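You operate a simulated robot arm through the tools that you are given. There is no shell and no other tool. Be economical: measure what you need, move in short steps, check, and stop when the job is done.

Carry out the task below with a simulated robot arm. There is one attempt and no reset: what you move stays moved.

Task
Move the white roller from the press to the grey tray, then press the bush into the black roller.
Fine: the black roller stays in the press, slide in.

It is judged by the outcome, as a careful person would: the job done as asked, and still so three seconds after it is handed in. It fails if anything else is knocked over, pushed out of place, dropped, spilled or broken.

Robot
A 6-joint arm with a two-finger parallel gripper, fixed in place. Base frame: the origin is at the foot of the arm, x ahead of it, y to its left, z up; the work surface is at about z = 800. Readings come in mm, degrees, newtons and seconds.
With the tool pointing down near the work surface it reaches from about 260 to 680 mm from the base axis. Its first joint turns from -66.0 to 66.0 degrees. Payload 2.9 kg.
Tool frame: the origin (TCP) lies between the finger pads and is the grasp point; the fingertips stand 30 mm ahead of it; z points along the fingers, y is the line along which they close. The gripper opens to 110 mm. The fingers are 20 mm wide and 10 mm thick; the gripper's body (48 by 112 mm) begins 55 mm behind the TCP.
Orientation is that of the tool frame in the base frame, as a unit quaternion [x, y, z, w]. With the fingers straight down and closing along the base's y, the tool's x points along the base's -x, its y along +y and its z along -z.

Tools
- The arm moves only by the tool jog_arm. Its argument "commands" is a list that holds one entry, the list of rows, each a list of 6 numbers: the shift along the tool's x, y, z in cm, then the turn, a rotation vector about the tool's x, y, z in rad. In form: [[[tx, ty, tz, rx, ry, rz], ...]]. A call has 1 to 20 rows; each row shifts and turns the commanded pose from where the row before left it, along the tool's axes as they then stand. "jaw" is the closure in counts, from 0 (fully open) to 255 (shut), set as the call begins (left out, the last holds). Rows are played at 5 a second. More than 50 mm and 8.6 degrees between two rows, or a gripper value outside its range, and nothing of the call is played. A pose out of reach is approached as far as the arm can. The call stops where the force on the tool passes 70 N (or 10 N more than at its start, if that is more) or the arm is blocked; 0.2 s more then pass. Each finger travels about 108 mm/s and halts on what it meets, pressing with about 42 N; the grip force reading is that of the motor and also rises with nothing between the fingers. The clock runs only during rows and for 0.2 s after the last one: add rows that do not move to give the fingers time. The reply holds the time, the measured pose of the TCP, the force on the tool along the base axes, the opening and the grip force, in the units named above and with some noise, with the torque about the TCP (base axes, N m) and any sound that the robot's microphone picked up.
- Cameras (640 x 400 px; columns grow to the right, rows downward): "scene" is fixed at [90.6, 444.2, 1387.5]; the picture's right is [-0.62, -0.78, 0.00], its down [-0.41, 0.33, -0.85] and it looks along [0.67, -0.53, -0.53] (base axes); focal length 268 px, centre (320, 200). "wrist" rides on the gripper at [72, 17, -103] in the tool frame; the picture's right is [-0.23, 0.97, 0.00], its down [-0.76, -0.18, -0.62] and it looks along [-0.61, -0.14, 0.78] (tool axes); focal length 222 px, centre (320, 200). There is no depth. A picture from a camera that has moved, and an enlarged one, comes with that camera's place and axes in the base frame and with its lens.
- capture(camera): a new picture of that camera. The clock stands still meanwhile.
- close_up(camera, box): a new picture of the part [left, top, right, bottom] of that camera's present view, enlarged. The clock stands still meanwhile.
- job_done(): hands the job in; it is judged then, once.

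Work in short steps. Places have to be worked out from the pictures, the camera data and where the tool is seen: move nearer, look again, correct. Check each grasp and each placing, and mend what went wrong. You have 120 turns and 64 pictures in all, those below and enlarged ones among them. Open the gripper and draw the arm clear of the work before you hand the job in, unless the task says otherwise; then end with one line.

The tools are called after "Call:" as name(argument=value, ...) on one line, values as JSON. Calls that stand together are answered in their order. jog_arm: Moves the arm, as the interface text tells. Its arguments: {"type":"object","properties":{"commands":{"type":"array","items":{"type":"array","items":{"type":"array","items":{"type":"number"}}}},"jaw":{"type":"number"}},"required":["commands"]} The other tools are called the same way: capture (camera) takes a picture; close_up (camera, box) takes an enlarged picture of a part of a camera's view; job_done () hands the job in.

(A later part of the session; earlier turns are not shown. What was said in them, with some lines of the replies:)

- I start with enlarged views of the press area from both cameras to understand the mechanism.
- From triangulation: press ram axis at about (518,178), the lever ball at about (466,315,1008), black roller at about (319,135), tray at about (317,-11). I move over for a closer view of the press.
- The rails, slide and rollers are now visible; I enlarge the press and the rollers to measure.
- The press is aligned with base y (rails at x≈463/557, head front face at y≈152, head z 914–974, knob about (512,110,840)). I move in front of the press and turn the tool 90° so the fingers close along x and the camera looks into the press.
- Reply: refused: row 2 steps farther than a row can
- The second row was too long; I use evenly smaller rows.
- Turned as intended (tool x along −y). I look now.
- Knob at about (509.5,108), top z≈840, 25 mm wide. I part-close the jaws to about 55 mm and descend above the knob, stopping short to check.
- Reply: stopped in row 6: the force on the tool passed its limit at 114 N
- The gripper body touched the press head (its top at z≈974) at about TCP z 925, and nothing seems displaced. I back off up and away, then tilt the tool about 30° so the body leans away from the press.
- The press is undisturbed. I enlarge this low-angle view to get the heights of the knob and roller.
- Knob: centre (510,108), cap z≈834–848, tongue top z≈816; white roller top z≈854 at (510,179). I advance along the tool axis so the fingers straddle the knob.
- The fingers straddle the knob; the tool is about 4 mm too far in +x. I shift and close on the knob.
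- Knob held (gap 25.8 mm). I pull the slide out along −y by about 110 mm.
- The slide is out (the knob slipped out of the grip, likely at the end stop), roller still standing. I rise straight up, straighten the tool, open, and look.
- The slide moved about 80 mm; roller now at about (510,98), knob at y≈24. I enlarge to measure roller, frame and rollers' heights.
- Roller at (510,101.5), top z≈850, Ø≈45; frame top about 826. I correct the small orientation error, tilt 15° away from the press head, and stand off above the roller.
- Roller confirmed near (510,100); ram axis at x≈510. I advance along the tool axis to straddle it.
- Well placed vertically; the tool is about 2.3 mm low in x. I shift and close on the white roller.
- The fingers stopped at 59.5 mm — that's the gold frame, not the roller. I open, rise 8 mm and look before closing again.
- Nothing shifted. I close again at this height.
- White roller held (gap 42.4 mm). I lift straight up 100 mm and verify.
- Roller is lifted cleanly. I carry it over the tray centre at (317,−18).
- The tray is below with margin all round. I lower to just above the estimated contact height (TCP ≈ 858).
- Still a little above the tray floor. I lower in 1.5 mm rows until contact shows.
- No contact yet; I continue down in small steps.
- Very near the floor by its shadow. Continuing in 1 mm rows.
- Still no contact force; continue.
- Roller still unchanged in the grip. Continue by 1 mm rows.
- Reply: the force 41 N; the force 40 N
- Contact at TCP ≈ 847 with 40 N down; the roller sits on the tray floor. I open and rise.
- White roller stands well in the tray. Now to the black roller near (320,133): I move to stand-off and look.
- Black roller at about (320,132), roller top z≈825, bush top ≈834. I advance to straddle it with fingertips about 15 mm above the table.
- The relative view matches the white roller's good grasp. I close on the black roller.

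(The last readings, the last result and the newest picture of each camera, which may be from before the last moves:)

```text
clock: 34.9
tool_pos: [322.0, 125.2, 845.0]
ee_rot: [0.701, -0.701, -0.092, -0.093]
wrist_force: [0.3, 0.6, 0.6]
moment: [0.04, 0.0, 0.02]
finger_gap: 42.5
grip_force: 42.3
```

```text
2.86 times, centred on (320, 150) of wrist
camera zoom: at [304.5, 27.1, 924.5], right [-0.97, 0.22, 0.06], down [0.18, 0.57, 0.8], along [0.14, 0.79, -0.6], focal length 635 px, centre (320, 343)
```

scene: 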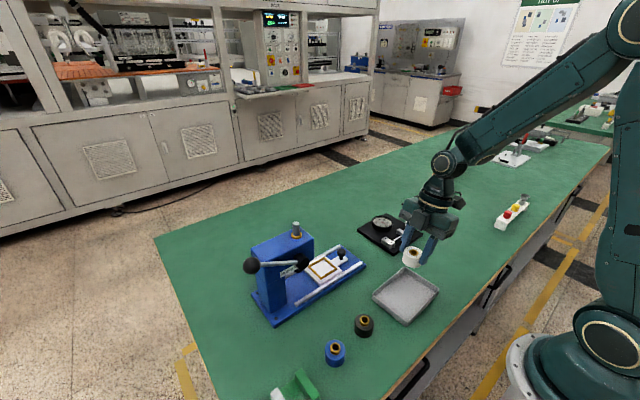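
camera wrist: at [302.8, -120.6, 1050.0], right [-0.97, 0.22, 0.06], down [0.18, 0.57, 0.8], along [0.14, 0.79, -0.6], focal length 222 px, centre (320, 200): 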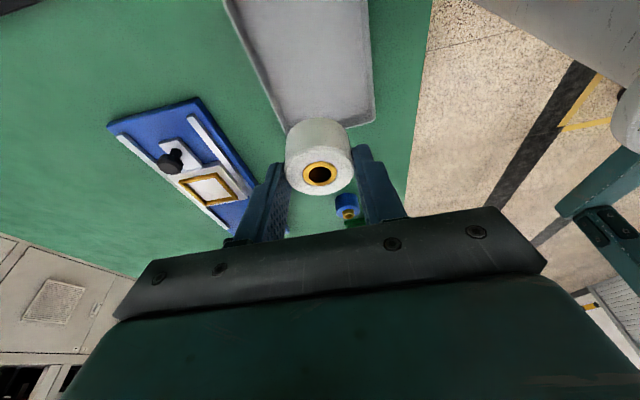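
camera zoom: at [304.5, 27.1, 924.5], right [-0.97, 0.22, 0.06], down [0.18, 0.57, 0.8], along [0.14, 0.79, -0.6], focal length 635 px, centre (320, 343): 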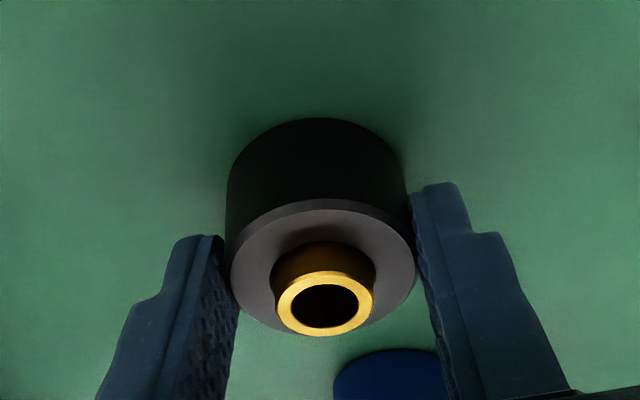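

Black roller held (42.5 mm). I lift and carry it above the nest at (510,101).

Call:
jog_arm(commands=[[[-0.26, 0, -0.97, 0, 0, 0], [-1.0, 0, -3.7, 0, 0, 0], [-1.0, 0, -3.7, 0, 0, 0], [-1.0, 0, -3.7, 0, 0, 0], [0.584, -3.77, -0.159, 0, 0, 0], [0.584, -3.77, -0.159, 0, 0, 0], [0.584, -3.77, -0.159, 0, 0, 0], [0.584, -3.77, -0.159, 0, 0, 0], [0.584, -3.77, -0.159, 0, 0, 0], [0, 0, 0, 0, 0, 0]]])

Call:
close_up(camera="wrist", box=[220, 60, 420, 220])

```text
clock: 37.1
tool_pos: [509.7, 96.3, 970.0]
ee_rot: [-0.701, 0.701, 0.093, 0.092]
wrist_force: [0.7, -0.4, -1.4]
moment: [-0.03, -0.01, -0.02]
finger_gap: 42.8
grip_force: 42.0
```

```text
2.50 times, centred on (320, 140) of wrist
camera zoom: at [493.1, -1.5, 1048.6], right [-0.97, 0.22, 0.06], down [0.18, 0.57, 0.8], along [0.14, 0.79, -0.6], focal length 555 px, centre (320, 350)
```

zoom: 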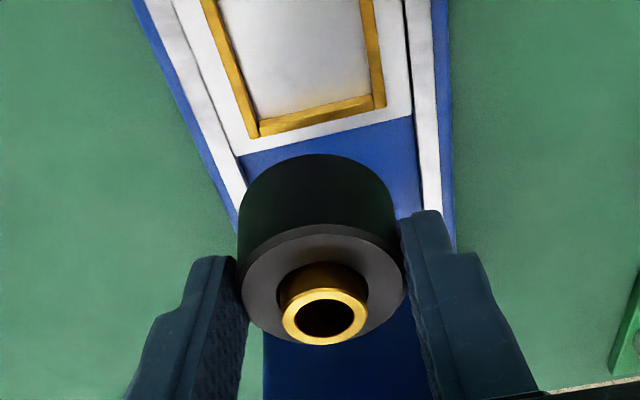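

Frame centre at about (509.5,100.5); held roller at about (509.7,103). I nudge −2 mm in y and lower close to the nest.

Call:
jog_arm(commands=[[[0.87, 0.01, 2.94, 0, 0, 0], [0.87, 0, 2.94, 0, 0, 0], [0.87, 0, 2.94, 0, 0, 0], [0, 0, 0, 0, 0, 0]]])

Call:
close_up(camera="wrist", box=[220, 60, 420, 220])

Call:
close_up(camera="scene", box=[290, 230, 370, 290])

```text
clock: 38.1
tool_pos: [507.1, 92.7, 877.4]
ee_rot: [0.702, -0.701, -0.092, -0.093]
wrist_force: [-5.4, -0.9, 24.1]
moment: [0.15, 0.84, 0.06]
finger_gap: 42.4
grip_force: 42.0
```

```text
2.50 times, centred on (320, 140) of wrist
camera zoom: at [490.0, -3.5, 955.4], right [-0.97, 0.22, 0.06], down [0.18, 0.57, 0.8], along [0.14, 0.79, -0.6], focal length 555 px, centre (320, 350)
```

zoom: 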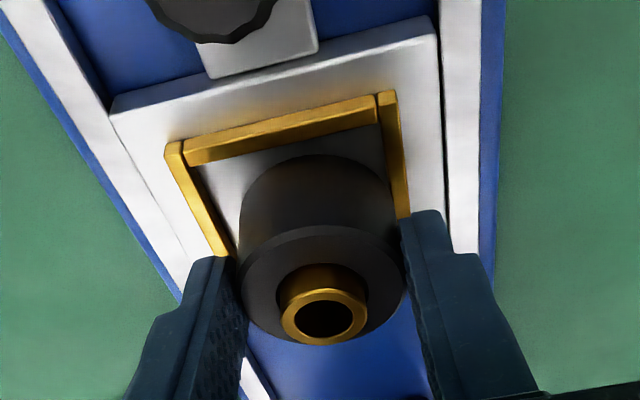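

```text
6.67 times, centred on (330, 260) of scene
camera zoom: at [90.1, 444.2, 1387.6], right [-0.62, -0.78, 0.0], down [-0.41, 0.33, -0.85], along [0.67, -0.53, -0.52], focal length 1784 px, centre (253, -200)
```

zoom: 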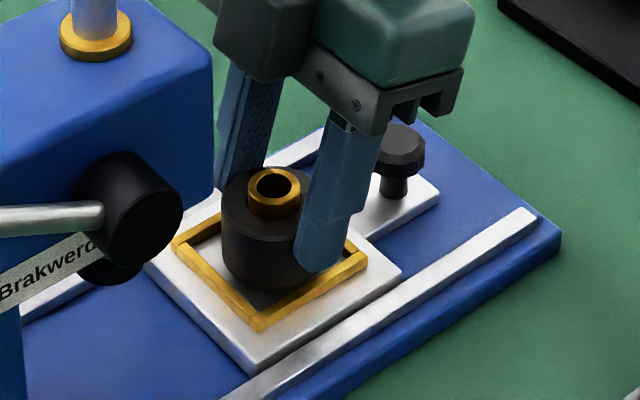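

Contact shows early (24 N, torque placing it about 25 mm to the −x side) – likely the roller edge is on the frame's −x bar. I lift 8 mm and re-measure.

Call:
jog_arm(commands=[[[-0.21, 0, -0.77, 0, 0, 0], [0, 0, 0, 0, 0, 0]]])

Call:
close_up(camera="wrist", box=[240, 60, 400, 200])

Call:
close_up(camera="scene", box=[300, 240, 360, 285])

```text
clock: 38.7
tool_pos: [505.5, 92.2, 883.4]
ee_rot: [-0.7, 0.702, 0.092, 0.092]
wrist_force: [1.1, 0.4, -1.5]
moment: [-0.02, -0.03, 0.05]
finger_gap: 42.8
grip_force: 42.8
```

```text
2.86 times, centred on (320, 130) of wrist
camera zoom: at [489.5, -3.8, 962.6], right [-0.97, 0.22, 0.06], down [0.18, 0.57, 0.8], along [0.14, 0.79, -0.6], focal length 635 px, centre (320, 400)
```

zoom: 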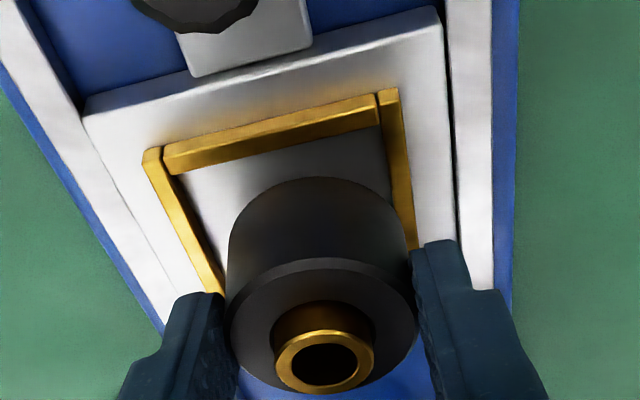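

```text
8.89 times, centred on (330, 262) of scene
camera zoom: at [90.6, 444.3, 1387.5], right [-0.62, -0.78, 0.0], down [-0.41, 0.33, -0.85], along [0.67, -0.53, -0.53], focal length 2378 px, centre (231, -356)
```

zoom: 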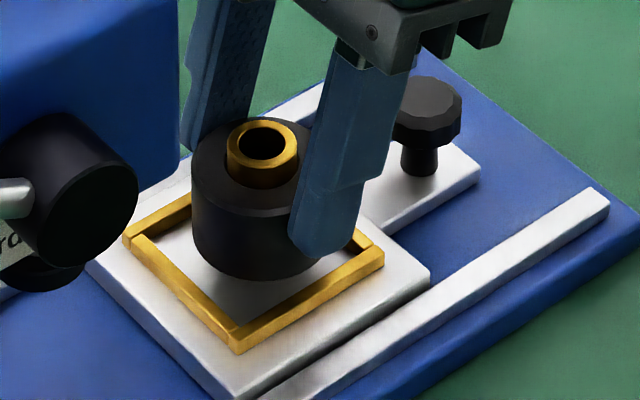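

Comparing with the seated white roller's tool pose (≈509.9, 94.6) and the scene view, I need about +3.4 mm x and +1.5 mm y. I shift and re-read.

Call:
jog_arm(commands=[[[-0.145, -0.34, 0.039, 0, 0, 0], [0, 0, 0, 0, 0, 0]]])

Call:
jog_arm(commands=[[[0, 0, 0, 0, 0, 0]]])

Call:
jog_arm(commands=[[[0, 0, 0, 0, 0, 0]]])

Call:
jog_arm(commands=[[[0, 0, 0, 0, 0, 0]]])

```text
clock: 39.3
tool_pos: [510.9, 94.6, 883.9]
ee_rot: [0.701, -0.701, -0.092, -0.093]
wrist_force: [-0.3, -0.2, -0.9]
moment: [0.0, 0.0, -0.01]
finger_gap: 42.9
grip_force: 42.0
```

```text
clock: 39.7
tool_pos: [510.2, 95.0, 883.2]
ee_rot: [0.701, -0.701, -0.093, -0.093]
wrist_force: [-0.4, -0.5, -1.4]
moment: [0.01, 0.03, 0.0]
finger_gap: 42.7
grip_force: 42.0
```

```text
clock: 40.1
tool_pos: [510.8, 94.4, 883.1]
ee_rot: [-0.701, 0.701, 0.092, 0.093]
wrist_force: [0.1, 0.3, 0.3]
moment: [-0.03, 0.01, 0.0]
finger_gap: 42.6
grip_force: 42.2
```

```text
clock: 40.5
tool_pos: [510.8, 94.3, 883.2]
ee_rot: [0.701, -0.701, -0.093, -0.093]
wrist_force: [0.1, 0.4, -0.8]
moment: [0.03, -0.02, 0.01]
finger_gap: 42.5
grip_force: 42.0
```

Now at (510.7,94.6). I trim x by −0.6 mm and lower step by step.

Call:
jog_arm(commands=[[[0.08, 0.06, 0.29, 0, 0, 0], [0.05, 0, 0.19, 0, 0, 0], [0.05, 0, 0.19, 0, 0, 0], [0, 0, 0, 0, 0, 0]]])

Call:
jog_arm(commands=[[[0.05, 0, 0.19, 0, 0, 0], [0.026, 0, 0.097, 0, 0, 0], [0, 0, 0, 0, 0, 0]]])

```text
clock: 41.5
tool_pos: [510.1, 94.3, 876.4]
ee_rot: [-0.701, 0.701, 0.093, 0.093]
wrist_force: [-0.9, 0.9, -0.7]
moment: [-0.02, 0.02, 0.04]
finger_gap: 42.7
grip_force: 41.3
```

```text
clock: 42.3
tool_pos: [510.6, 94.5, 874.4]
ee_rot: [0.701, -0.701, -0.093, -0.093]
wrist_force: [0.1, 1.0, -1.2]
moment: [-0.01, 0.0, 0.0]
finger_gap: 42.5
grip_force: 42.1
```

No force: it has entered the frame. I continue in 1.5 mm rows.

Call:
jog_arm(commands=[[[0.04, 0, 0.145, 0, 0, 0], [0.026, 0, 0.097, 0, 0, 0], [0, 0, 0, 0, 0, 0]]])

Call:
jog_arm(commands=[[[0.026, 0, 0.097, 0, 0, 0], [0, 0, 0, 0, 0, 0]]])

Call:
close_up(camera="scene", box=[300, 240, 360, 285])

```text
clock: 43.1
tool_pos: [511.2, 94.7, 871.0]
ee_rot: [-0.701, 0.701, 0.093, 0.093]
wrist_force: [0.5, 0.0, -1.1]
moment: [0.01, 0.01, -0.03]
finger_gap: 42.7
grip_force: 41.7
```

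```text
clock: 43.7
tool_pos: [510.8, 94.9, 870.4]
ee_rot: [-0.7, 0.702, 0.093, 0.092]
wrist_force: [0.8, 0.6, -1.4]
moment: [-0.02, 0.0, 0.03]
finger_gap: 42.6
grip_force: 41.9
```

```text
8.89 times, centred on (330, 262) of scene
camera zoom: at [90.6, 444.3, 1387.5], right [-0.62, -0.78, 0.0], down [-0.41, 0.33, -0.85], along [0.67, -0.53, -0.53], focal length 2378 px, centre (231, -356)
```

zoom: 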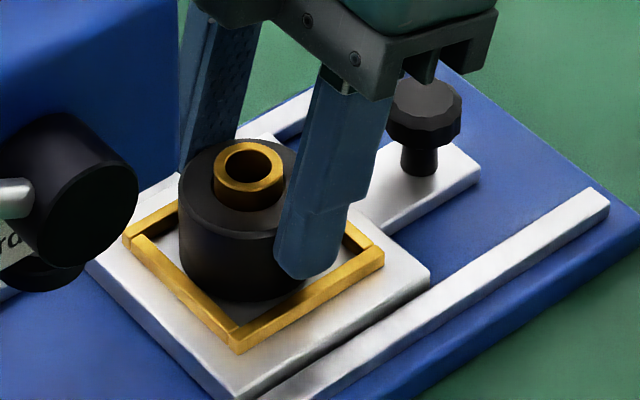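

It is inside the frame, nearly down. Continue in 1 mm steps until contact.

Call:
jog_arm(commands=[[[0.026, 0, 0.097, 0, 0, 0], [0, 0, 0, 0, 0, 0]]])

Call:
jog_arm(commands=[[[0.026, 0, 0.097, 0, 0, 0], [0, 0, 0, 0, 0, 0]]])

```text
clock: 44.3
tool_pos: [511.2, 93.5, 870.5]
ee_rot: [-0.701, 0.701, 0.093, 0.093]
wrist_force: [-1.8, 1.6, 6.3]
moment: [0.09, -0.06, 0.03]
finger_gap: 42.5
grip_force: 41.9
```

```text
clock: 44.9
tool_pos: [510.5, 94.0, 870.2]
ee_rot: [-0.701, 0.701, 0.093, 0.094]
wrist_force: [-8.6, -1.0, 26.8]
moment: [0.04, 0.27, 0.05]
finger_gap: 42.6
grip_force: 42.1
```

Seated with 27 N, centred. I release, rise 80 mm, and inspect.

Call:
jog_arm(commands=[[[0, 0, 0, 0, 0, 0], [0, 0, 0, 0, 0, 0], [-0.5, 0, -1.85, 0, 0, 0], [-1.05, 0, -3.86, 0, 0, 0], [-1.05, 0, -3.86, 0, 0, 0], [0, 0, 0, 0, 0, 0]]], jaw=100)

Call:
close_up(camera="wrist", box=[240, 60, 400, 200])

Call:
close_up(camera="scene", box=[300, 240, 360, 285])

```text
clock: 46.3
tool_pos: [509.4, 91.6, 966.6]
ee_rot: [-0.7, 0.702, 0.093, 0.092]
wrist_force: [-0.2, 0.4, -0.1]
moment: [0.0, 0.01, -0.01]
finger_gap: 67.1
grip_force: 0.1
```

```text
2.86 times, centred on (320, 130) of wrist
camera zoom: at [492.6, -5.2, 1046.7], right [-0.97, 0.22, 0.06], down [0.18, 0.57, 0.8], along [0.14, 0.79, -0.6], focal length 635 px, centre (320, 400)
```

zoom: 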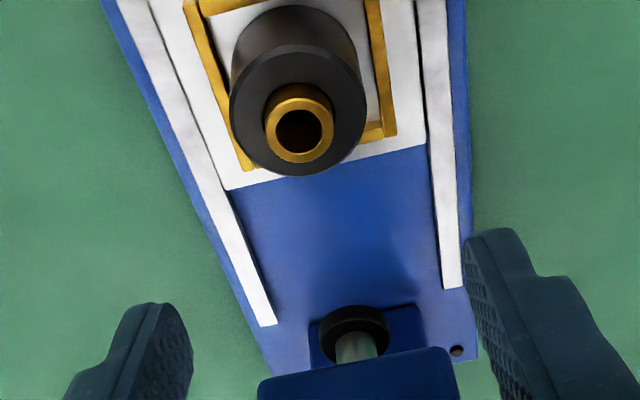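

```text
8.89 times, centred on (330, 262) of scene
camera zoom: at [90.6, 444.2, 1387.5], right [-0.62, -0.78, 0.0], down [-0.41, 0.33, -0.85], along [0.67, -0.53, -0.53], focal length 2378 px, centre (231, -356)
```

zoom: 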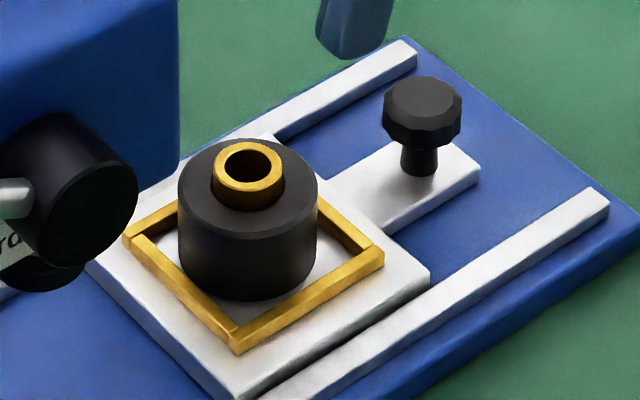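

Black roller is seated upright inside the nest. Now I close the fingers and go down on the −y side of the knob (at y≈24) to push the slide back in.

Call:
jog_arm(commands=[[[3.4, 0, -0.926, 0, 0, 0], [3.4, 0, -0.926, 0, 0, 0], [3.5, 0, -0.95, 0, 0, 0], [0.9, 0, 3.4, 0, 0, 0], [0.9, 0, 3.4, 0, 0, 0], [0.95, 0, 3.5, 0, 0, 0], [0, 0, 0, 0, 0, 0]]], jaw=255)

Call:
close_up(camera="wrist", box=[220, 40, 420, 220])

Call:
close_up(camera="scene", box=[290, 210, 390, 290])

```text
clock: 47.9
tool_pos: [510.8, -13.8, 859.0]
ee_rot: [-0.701, 0.701, 0.093, 0.094]
wrist_force: [0.6, 0.6, 0.4]
moment: [0.03, 0.02, 0.03]
finger_gap: 0.0
grip_force: 38.0
```

```text
2.22 times, centred on (320, 130) of wrist
camera zoom: at [494.0, -109.6, 940.0], right [-0.97, 0.22, 0.06], down [0.18, 0.57, 0.8], along [0.14, 0.79, -0.6], focal length 494 px, centre (320, 356)
```

zoom: 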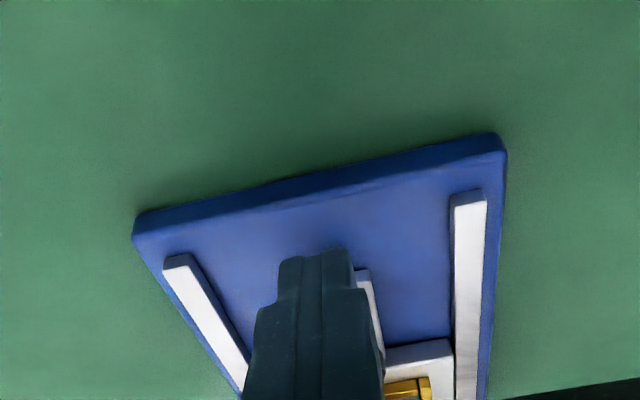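

```text
5.00 times, centred on (340, 250) of scene
camera zoom: at [90.6, 444.2, 1387.5], right [-0.62, -0.78, 0.0], down [-0.41, 0.33, -0.85], along [0.67, -0.53, -0.53], focal length 1338 px, centre (220, -50)
```

zoom: 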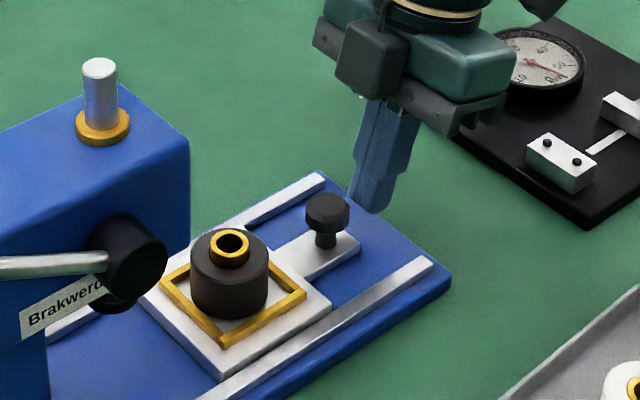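

Fingers stand just behind the knob. I push +y slowly at 5 mm per row.

Call:
jog_arm(commands=[[[-0.4825, 0, 0.131, 0, 0, 0], [-0.4825, 0, 0.131, 0, 0, 0], [-0.4825, 0, 0.131, 0, 0, 0], [-0.4825, 0, 0.131, 0, 0, 0], [-0.4825, 0, 0.131, 0, 0, 0], [-0.4825, 0, 0.131, 0, 0, 0], [-0.4825, 0, 0.131, 0, 0, 0], [-0.4825, 0, 0.131, 0, 0, 0], [-0.4825, 0, 0.131, 0, 0, 0], [-0.4825, 0, 0.131, 0, 0, 0], [-0.4825, 0, 0.131, 0, 0, 0], [-0.4825, 0, 0.131, 0, 0, 0], [0, 0, 0, 0, 0, 0]]])

Call:
close_up(camera="scene", box=[270, 210, 390, 300])

```text
clock: 50.7
tool_pos: [510.4, 47.8, 862.5]
ee_rot: [-0.7, 0.702, 0.093, 0.093]
wrist_force: [0.6, 0.0, -0.2]
moment: [-0.02, -0.01, -0.05]
finger_gap: 0.2
grip_force: 37.9
```

```text
4.44 times, centred on (330, 255) of scene
camera zoom: at [90.6, 444.3, 1387.5], right [-0.62, -0.78, 0.0], down [-0.41, 0.33, -0.85], along [0.67, -0.53, -0.53], focal length 1189 px, centre (276, -44)
```

zoom: 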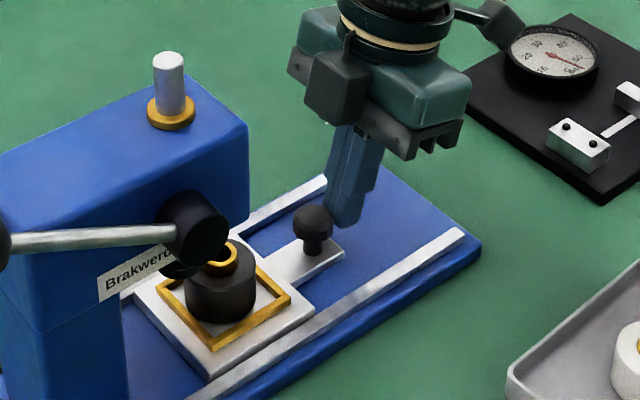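

The slide moves smoothly with the roller upright. I continue, slower near the end.

Call:
jog_arm(commands=[[[-0.4825, 0, 0.131, 0, 0, 0], [-0.4825, 0, 0.131, 0, 0, 0], [-0.4825, 0, 0.131, 0, 0, 0], [-0.386, 0, 0.105, 0, 0, 0], [-0.29, 0, 0.079, 0, 0, 0], [0, 0, 0, 0, 0, 0]]])

Call:
jog_arm(commands=[[[-0.193, 0, 0.0525, 0, 0, 0], [-0.193, 0, 0.0525, 0, 0, 0], [0, 0, 0, 0, 0, 0]]])

```text
clock: 52.1
tool_pos: [509.7, 70.9, 862.1]
ee_rot: [-0.701, 0.701, 0.093, 0.093]
wrist_force: [0.3, -0.5, -0.5]
moment: [0.0, -0.02, 0.0]
finger_gap: 0.2
grip_force: 37.8
```

```text
clock: 52.9
tool_pos: [511.3, 73.4, 862.0]
ee_rot: [-0.701, 0.701, 0.093, 0.093]
wrist_force: [0.1, 0.0, 0.4]
moment: [0.02, 0.0, 0.0]
finger_gap: 0.0
grip_force: 38.1
```

Continue in 2 mm steps until the stop is felt.

Call:
jog_arm(commands=[[[-0.193, 0, 0.0525, 0, 0, 0], [-0.193, 0, 0.0525, 0, 0, 0], [0, 0, 0, 0, 0, 0]]])

Call:
close_up(camera="scene", box=[270, 210, 390, 300])

```text
clock: 53.7
tool_pos: [511.4, 77.8, 862.1]
ee_rot: [0.701, -0.701, -0.093, -0.093]
wrist_force: [0.1, 1.5, 0.8]
moment: [-0.02, 0.03, -0.01]
finger_gap: 0.2
grip_force: 37.3
```

```text
4.44 times, centred on (330, 255) of scene
camera zoom: at [90.6, 444.3, 1387.5], right [-0.62, -0.78, 0.0], down [-0.41, 0.33, -0.85], along [0.67, -0.53, -0.53], focal length 1189 px, centre (276, -44)
```

zoom: 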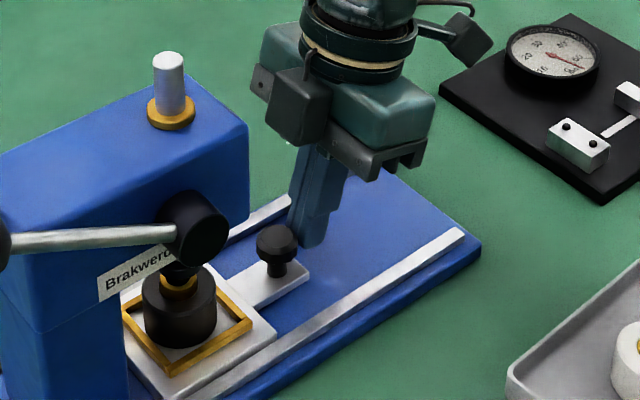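

The knob is back at its original picture position. One or two more 1 mm pushes to feel the end stop.

Call:
jog_arm(commands=[[[-0.0965, 0, 0.026, 0, 0, 0], [-0.0965, 0, 0.026, 0, 0, 0], [0, 0, 0, 0, 0, 0]]])

Call:
jog_arm(commands=[[[-0.0965, 0, 0.026, 0, 0, 0], [0, 0, 0, 0, 0, 0]]])

```text
clock: 54.5
tool_pos: [511.4, 77.9, 860.3]
ee_rot: [-0.7, 0.702, 0.093, 0.092]
wrist_force: [-1.3, -7.1, 1.1]
moment: [-0.16, 0.02, 0.03]
finger_gap: 0.0
grip_force: 37.5
```

```text
clock: 55.1
tool_pos: [511.0, 78.5, 861.4]
ee_rot: [-0.698, 0.704, 0.092, 0.091]
wrist_force: [-4.2, -18.7, 0.9]
moment: [-0.39, 0.11, 0.13]
finger_gap: 0.1
grip_force: 37.4
```

The end stop is felt (slide fully in). I back off, rise above everything and straighten the tool.

Call:
jog_arm(commands=[[[1.93, 0, -0.525, 0, 0, 0], [-1.155, 0, -4.246, 0, 0, 0], [-1.155, 0, -4.246, 0, 0, 0], [-1.155, 0, -4.246, 0, 0, 0], [-1.155, 0, -4.246, 0, 0, 0], [-1.155, 0, -4.246, 0, 0, 0], [0, 0, 0, 0, 0.1326, 0], [0, 0, 0, 0, 0.1326, 0], [0, 0, 0, 0, 0, 0]]])

Call:
close_up(camera="scene", box=[230, 210, 390, 310])

```text
clock: 57.1
tool_pos: [511.0, 61.5, 1081.5]
ee_rot: [0.707, -0.707, 0.001, 0.001]
wrist_force: [-0.2, -0.2, -0.3]
moment: [0.02, 0.0, -0.02]
finger_gap: 0.0
grip_force: 37.4
```

```text
4.00 times, centred on (310, 260) of scene
camera zoom: at [90.6, 444.3, 1387.5], right [-0.62, -0.78, 0.0], down [-0.41, 0.33, -0.85], along [0.67, -0.53, -0.53], focal length 1070 px, centre (360, -40)
```

zoom: 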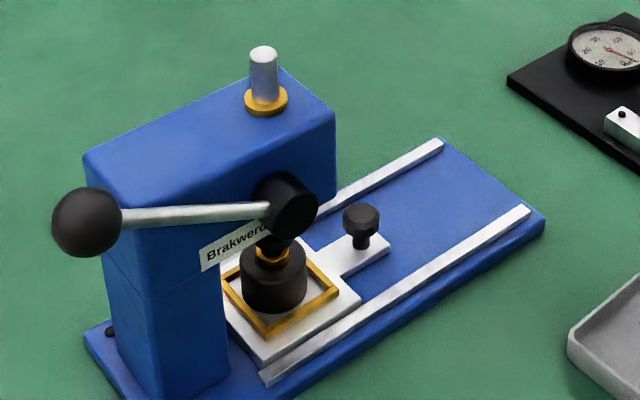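

The slide is where it started, with the black roller's bush under the ram. I move above the lever ball near (466,315) and lean the tool 10° away from the head.

Call:
jog_arm(commands=[[[-4.17, 0.75, 0, 0, 0, 0], [-4.17, 0.75, 0, 0, 0, 0], [-4.17, 0.75, 0, 0, 0, 0], [-4.17, 0.75, 0, 0, 0, 0], [-4.17, 0.75, 0, 0, 0, 0], [-4.17, 0.75, 0, 0, 0, 0], [0, 0, 0, 0, 0.0873, 0], [0, 0, 0, 0, 0.0873, 0], [0, 0, 0, 0, 0, 0]]])

Call:
close_up(camera="wrist", box=[220, 60, 420, 220])

Call:
close_up(camera="scene", box=[210, 190, 370, 300])

```text
clock: 59.1
tool_pos: [467.2, 311.2, 1079.8]
ee_rot: [0.707, -0.705, 0.042, 0.041]
wrist_force: [0.8, 0.0, -0.5]
moment: [0.02, 0.0, -0.02]
finger_gap: 0.0
grip_force: 37.7
out of reach, approached as far as the arm can: row 8
```

```text
2.50 times, centred on (320, 140) of wrist
camera zoom: at [449.9, 252.3, 1189.8], right [-0.97, 0.23, -0.03], down [0.18, 0.83, 0.53], along [0.14, 0.51, -0.85], focal length 555 px, centre (320, 350)
```

zoom: 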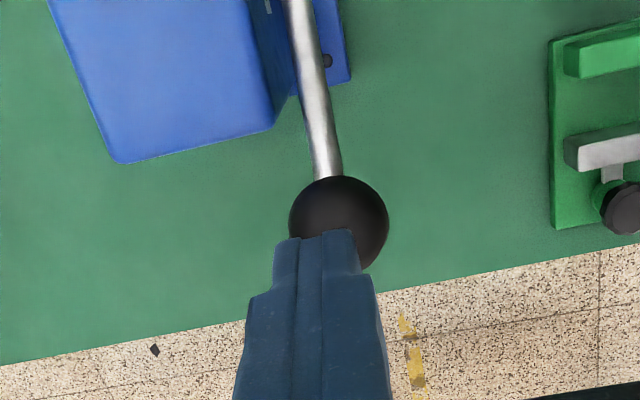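

```text
3.64 times, centred on (290, 245) of scene
camera zoom: at [90.6, 444.3, 1387.5], right [-0.62, -0.78, 0.0], down [-0.41, 0.33, -0.85], along [0.67, -0.53, -0.53], focal length 973 px, centre (429, 36)
```

zoom: 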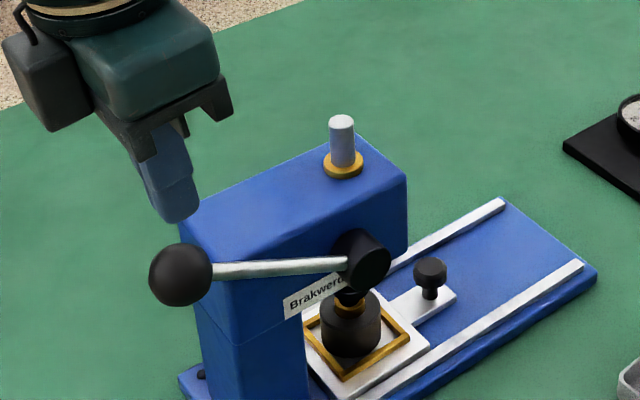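

The ball centre is at about (463,315,1007), Ø≈34. I ease the lean to 5°, centre the fingertips over the ball and come down to just above it.

Call:
jog_arm(commands=[[[0, 0, 0, 0, -0.0873, 0], [-0.7, 0.4, -0.06, 0, 0, 0], [-0.1, 0, 1.2, 0, 0, 0], [0, 0, 0, 0, 0, 0]]])

Call:
close_up(camera="wrist", box=[220, 60, 420, 220])

Call:
close_up(camera="scene", box=[210, 190, 370, 300])

```text
clock: 60.1
tool_pos: [462.9, 319.6, 1067.4]
ee_rot: [0.707, -0.707, 0.012, 0.01]
wrist_force: [0.3, -0.1, 0.4]
moment: [0.01, -0.03, 0.02]
finger_gap: 0.0
grip_force: 37.8
```

```text
2.50 times, centred on (320, 140) of wrist
camera zoom: at [445.5, 249.6, 1171.9], right [-0.97, 0.23, -0.01], down [0.18, 0.78, 0.6], along [0.14, 0.58, -0.8], focal length 555 px, centre (320, 350)
```

zoom: 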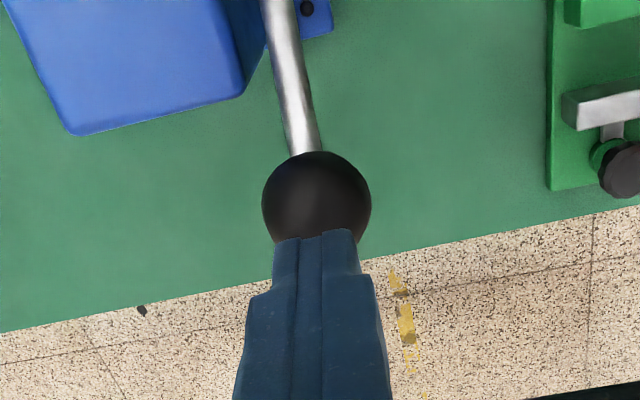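

```text
3.64 times, centred on (290, 245) of scene
camera zoom: at [90.6, 444.2, 1387.5], right [-0.62, -0.78, 0.0], down [-0.41, 0.33, -0.85], along [0.67, -0.53, -0.53], focal length 973 px, centre (429, 36)
```

zoom: 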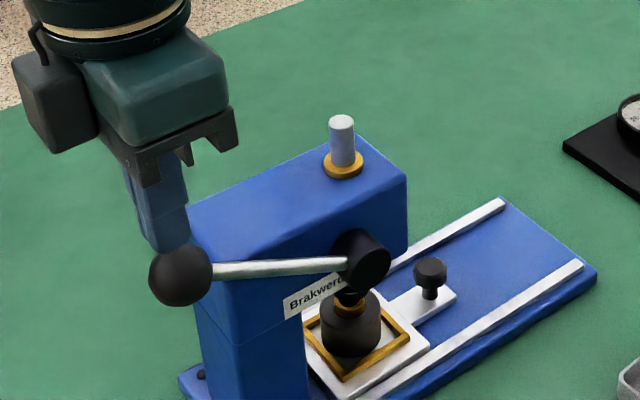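

Tip is just above the ball, well centred. I come down onto it and start pushing the lever along its arc in 5 mm rows.

Call:
jog_arm(commands=[[[0, 0, 0.4, 0, 0, 0], [0, 0, 0.4, 0, 0, 0], [0, 0, 0.4, 0, 0, 0], [-0.15, 0, 0.5, 0, 0, 0], [-0.2, 0, 0.5, 0, 0, 0], [-0.25, 0, 0.5, 0, 0, 0], [-0.25, 0, 0.5, 0, 0, 0], [0, 0, 0, 0, 0, 0]]])

Call:
close_up(camera="scene", box=[210, 190, 370, 300])

```text
clock: 61.9
tool_pos: [461.6, 326.5, 1038.1]
ee_rot: [0.707, -0.707, 0.01, 0.009]
wrist_force: [-0.2, 0.5, 0.8]
moment: [-0.02, 0.0, 0.04]
finger_gap: 0.0
grip_force: 37.5
```

```text
3.64 times, centred on (290, 245) of scene
camera zoom: at [90.6, 444.2, 1387.5], right [-0.62, -0.78, 0.0], down [-0.41, 0.33, -0.85], along [0.67, -0.53, -0.53], focal length 973 px, centre (429, 36)
```

zoom: 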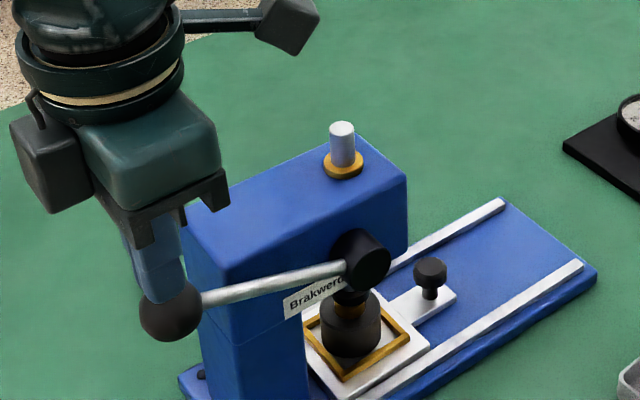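

The lever turns freely and the ram descends (pin top sank). I continue along the arc.

Call:
jog_arm(commands=[[[-0.2, 0, 0.5, 0, 0, 0], [-0.15, 0, 0.5, 0, 0, 0], [-0.15, 0, 0.5, 0, 0, 0], [-0.1, 0, 0.5, 0, 0, 0], [-0.1, 0, 0.5, 0, 0, 0], [-0.05, 0, 0.5, 0, 0, 0], [-0.05, 0, 0.5, 0, 0, 0], [-0.02, 0, 0.5, 0, 0, 0], [0, 0, 0, 0, 0, 0]]])

Call:
close_up(camera="scene", box=[210, 190, 370, 300])

```text
clock: 63.9
tool_pos: [462.8, 333.4, 995.9]
ee_rot: [-0.707, 0.707, -0.012, -0.009]
wrist_force: [0.6, 1.4, 3.1]
moment: [0.03, 0.0, -0.02]
finger_gap: 0.4
grip_force: 37.8
```

```text
3.64 times, centred on (290, 245) of scene
camera zoom: at [90.6, 444.3, 1387.5], right [-0.62, -0.78, 0.0], down [-0.41, 0.33, -0.85], along [0.67, -0.53, -0.53], focal length 973 px, centre (429, 36)
```

zoom: 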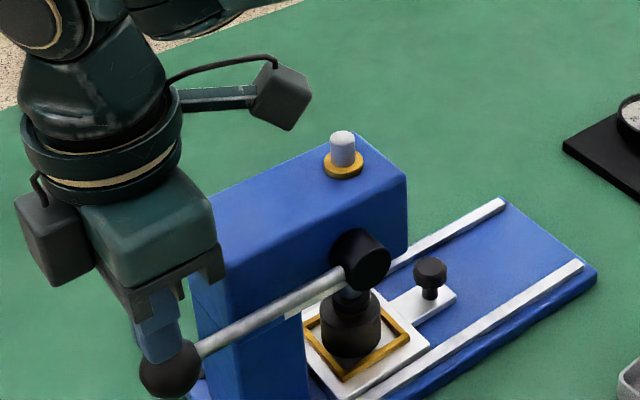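

The ram is about to touch the bush. I continue in 3 mm rows, watching the force.

Call:
jog_arm(commands=[[[-0.02, 0, 0.3, 0, 0, 0], [-0.01, 0, 0.3, 0, 0, 0], [0, 0, 0.3, 0, 0, 0], [0, 0, 0.3, 0, 0, 0], [0, 0, 0.3, 0, 0, 0], [0, 0, 0, 0, 0, 0]]])

Call:
jog_arm(commands=[[[0, 0, 0.3, 0, 0, 0], [0, 0, 0.3, 0, 0, 0], [0.02, 0, 0.3, 0, 0, 0], [0.03, 0, 0.3, 0, 0, 0], [0, 0, 0, 0, 0, 0]]])

Call:
close_up(camera="scene", box=[210, 190, 370, 300])

```text
clock: 65.3
tool_pos: [462.6, 333.8, 981.7]
ee_rot: [0.708, -0.706, 0.011, 0.01]
wrist_force: [1.2, 2.0, 3.1]
moment: [0.04, -0.1, 0.02]
finger_gap: 0.2
grip_force: 37.8
```

```text
clock: 66.5
tool_pos: [461.1, 332.3, 968.4]
ee_rot: [-0.707, 0.707, -0.012, -0.01]
wrist_force: [2.0, -0.2, 3.6]
moment: [0.0, -0.06, 0.0]
finger_gap: 0.0
grip_force: 37.5
```

```text
3.64 times, centred on (290, 245) of scene
camera zoom: at [90.6, 444.2, 1387.5], right [-0.62, -0.78, 0.0], down [-0.41, 0.33, -0.85], along [0.67, -0.53, -0.53], focal length 973 px, centre (429, 36)
```

zoom: 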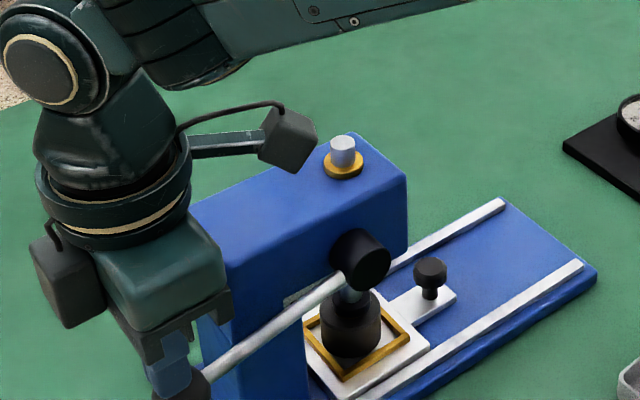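

Force stays low (~3 N); the ram still moves. I continue, following the arc back slightly in y.

Call:
jog_arm(commands=[[[0.02, 0, 0.3, 0, 0, 0], [0.03, 0, 0.3, 0, 0, 0], [0.04, 0, 0.3, 0, 0, 0], [0.05, 0, 0.3, 0, 0, 0], [0, 0, 0, 0, 0, 0]]])

Call:
jog_arm(commands=[[[0.05, 0, 0.3, 0, 0, 0], [0.06, 0, 0.3, 0, 0, 0], [0.07, 0, 0.3, 0, 0, 0], [0, 0, 0, 0, 0, 0]]])

Call:
close_up(camera="scene", box=[210, 190, 370, 300])

```text
clock: 67.7
tool_pos: [462.0, 330.3, 956.8]
ee_rot: [0.707, -0.707, 0.012, 0.009]
wrist_force: [1.1, 2.1, 4.0]
moment: [0.04, -0.02, 0.0]
finger_gap: 0.0
grip_force: 37.8
```

```text
clock: 68.7
tool_pos: [462.5, 328.3, 948.6]
ee_rot: [-0.707, 0.707, -0.011, -0.01]
wrist_force: [-0.4, -2.4, 4.3]
moment: [-0.08, -0.03, 0.0]
finger_gap: 0.0
grip_force: 37.4
```

```text
3.64 times, centred on (290, 245) of scene
camera zoom: at [90.6, 444.2, 1387.5], right [-0.62, -0.78, 0.0], down [-0.41, 0.33, -0.85], along [0.67, -0.53, -0.53], focal length 973 px, centre (429, 36)
```

zoom: 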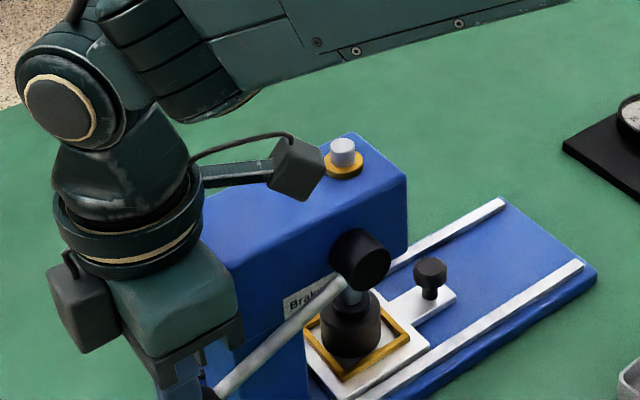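

Still moving with ~4 N. I continue, the body still being 30 mm above the head top.

Call:
jog_arm(commands=[[[0.07, 0, 0.3, 0, 0, 0], [0.08, 0, 0.3, 0, 0, 0], [0.08, 0, 0.3, 0, 0, 0], [0, 0, 0, 0, 0, 0]]])

Call:
jog_arm(commands=[[[0.08, 0, 0.3, 0, 0, 0], [0.09, 0, 0.3, 0, 0, 0], [0.09, 0, 0.3, 0, 0, 0], [0, 0, 0, 0, 0, 0]]])

Call:
close_up(camera="scene", box=[230, 210, 350, 300])

```text
clock: 69.7
tool_pos: [462.6, 327.3, 939.4]
ee_rot: [-0.707, 0.707, -0.011, -0.009]
wrist_force: [0.8, -0.9, 5.5]
moment: [-0.1, -0.04, -0.01]
finger_gap: 0.0
grip_force: 37.7
```

```text
clock: 70.7
tool_pos: [462.8, 323.8, 931.3]
ee_rot: [-0.707, 0.707, -0.011, -0.009]
wrist_force: [2.8, -0.7, 4.7]
moment: [-0.04, -0.04, 0.01]
finger_gap: 0.0
grip_force: 37.6
```

```text
4.44 times, centred on (290, 255) of scene
camera zoom: at [90.6, 444.2, 1387.5], right [-0.62, -0.78, 0.0], down [-0.41, 0.33, -0.85], along [0.67, -0.53, -0.53], focal length 1189 px, centre (453, -44)
```

zoom: 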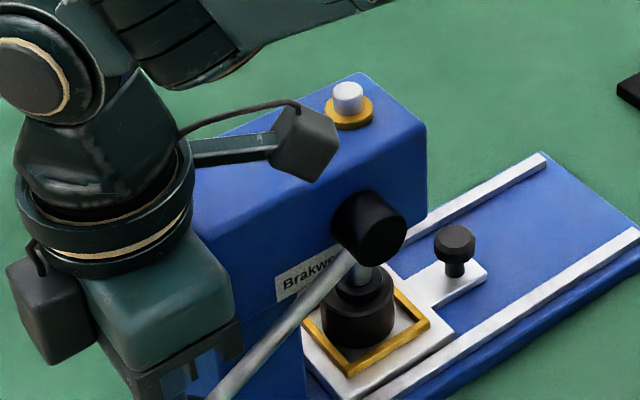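

Still going (≈5 N). I lean the tool 5° more to keep its body clear of the head end, and keep pushing.

Call:
jog_arm(commands=[[[-0.26, 0, 0, 0, 0.0873, 0], [0.1, 0, 0.3, 0, 0, 0], [0.1, 0, 0.3, 0, 0, 0], [0.07, 0, 0.3, 0, 0, 0], [0, 0, 0, 0, 0, 0]]])

Call:
jog_arm(commands=[[[0.08, 0, 0.3, 0, 0, 0], [0.08, 0, 0.3, 0, 0, 0], [0.08, 0, 0.3, 0, 0, 0], [0, 0, 0, 0, 0, 0]]])

Call:
close_up(camera="scene", box=[230, 210, 350, 300])

```text
clock: 71.9
tool_pos: [462.7, 324.0, 924.8]
ee_rot: [0.707, -0.705, 0.043, 0.037]
wrist_force: [-10.6, 8.4, 41.0]
moment: [-0.28, 0.29, 0.07]
finger_gap: 0.1
grip_force: 37.6
```

```text
clock: 72.6
tool_pos: [461.8, 324.6, 926.3]
ee_rot: [0.707, -0.705, 0.043, 0.031]
wrist_force: [-4.6, 0.6, 12.7]
moment: [-0.13, 0.13, -0.1]
finger_gap: 0.0
grip_force: 37.5
stopped in row 3: the force on the tool passed its limit at 73 N (the readings are from after the stop); the commanded pose is now the measured one
```

```text
4.44 times, centred on (290, 255) of scene
camera zoom: at [90.4, 444.1, 1387.6], right [-0.62, -0.78, 0.0], down [-0.41, 0.33, -0.85], along [0.67, -0.53, -0.53], focal length 1189 px, centre (453, -44)
```

zoom: 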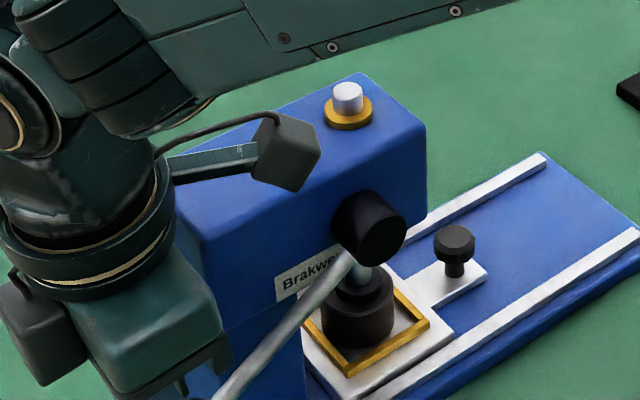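

Force jumped to over 70 N: either press resistance or the end of the stroke. I look closely at the ram and bush.

Call:
close_up(camera="scene", box=[300, 250, 340, 290])

```text
10.00 times, centred on (320, 270) of scene
camera zoom: at [90.4, 444.1, 1387.6], right [-0.62, -0.78, 0.0], down [-0.41, 0.33, -0.85], along [0.67, -0.53, -0.53], focal length 2676 px, centre (320, -500)
```

zoom: 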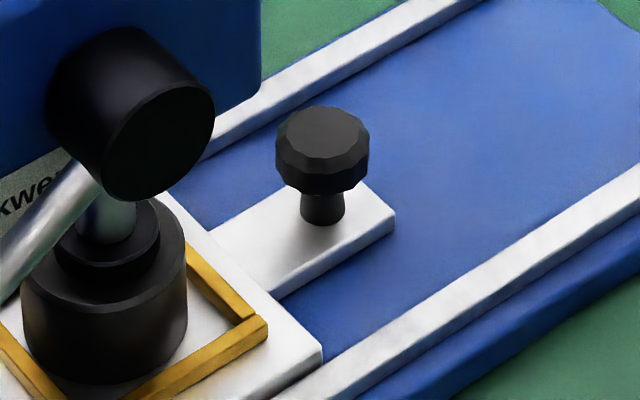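

No gold shows any more: the ram foot sits on the roller's top face. One more firm push confirms whether anything still moves.

Call:
jog_arm(commands=[[[0.02, 0, 0.2, 0, 0, 0], [0.02, 0, 0.2, 0, 0, 0], [0.02, 0, 0.2, 0, 0, 0], [0.02, 0, 0.2, 0, 0, 0], [0, 0, 0, 0, 0, 0]]])

```text
clock: 73.6
tool_pos: [463.8, 324.3, 926.3]
ee_rot: [0.707, -0.706, 0.042, 0.026]
wrist_force: [-6.4, 0.1, 13.9]
moment: [-0.18, 0.19, -0.07]
finger_gap: 0.0
grip_force: 37.3
stopped in row 5: the force on the tool passed its limit at 72 N (the readings are from after the stop); the commanded pose is now the measured one
```

It is rigid at the same height. I lift off the ball and rise clear, then look.

Call:
jog_arm(commands=[[[0, 0, -2, 0, 0, 0], [0, 0, -4, 0, 0, 0], [0, 0, -4, 0, 0, 0], [0, 0, -4, 0, 0, 0], [0, 0, -2, 0, -0.08, 0], [0, 0, 0, 0, 0, 0]]])

Call:
close_up(camera="scene", box=[230, 210, 350, 300])

```text
clock: 75.0
tool_pos: [459.5, 338.9, 1084.1]
ee_rot: [0.709, -0.705, 0.014, -0.001]
wrist_force: [-0.1, 0.1, 0.1]
moment: [-0.01, -0.03, 0.01]
finger_gap: 0.3
grip_force: 37.9
```

```text
refused: no pictures are left
```

No pictures remain; the readings show free air. I open the gripper and draw the arm well clear, up and back from the press.

Call:
jog_arm(commands=[[[0, 0, -3, 0, 0, 0], [0, 3.5, -2, 0, 0, 0], [0, 4, 0, 0, 0, 0], [0, 4, 0, 0, 0, 0], [0, 0, 0, 0, 0, 0], [0, 0, 0, 0, 0, 0]]], jaw=0)

```text
clock: 76.4
tool_pos: [342.2, 340.3, 1131.3]
ee_rot: [0.708, -0.706, 0.014, -0.001]
wrist_force: [-0.1, -1.6, -0.9]
moment: [-0.02, 0.01, 0.03]
finger_gap: 110.1
grip_force: 0.1
```

The arm is clear and the gripper open; I hand in.

Call:
job_done()

```text
The job is handed in.
```

The white roller is in the grey tray, and the black roller is in the press with the slide in and the bush pressed down to the ram's hard stop; I had no pictures left to check it after lifting off the lever.
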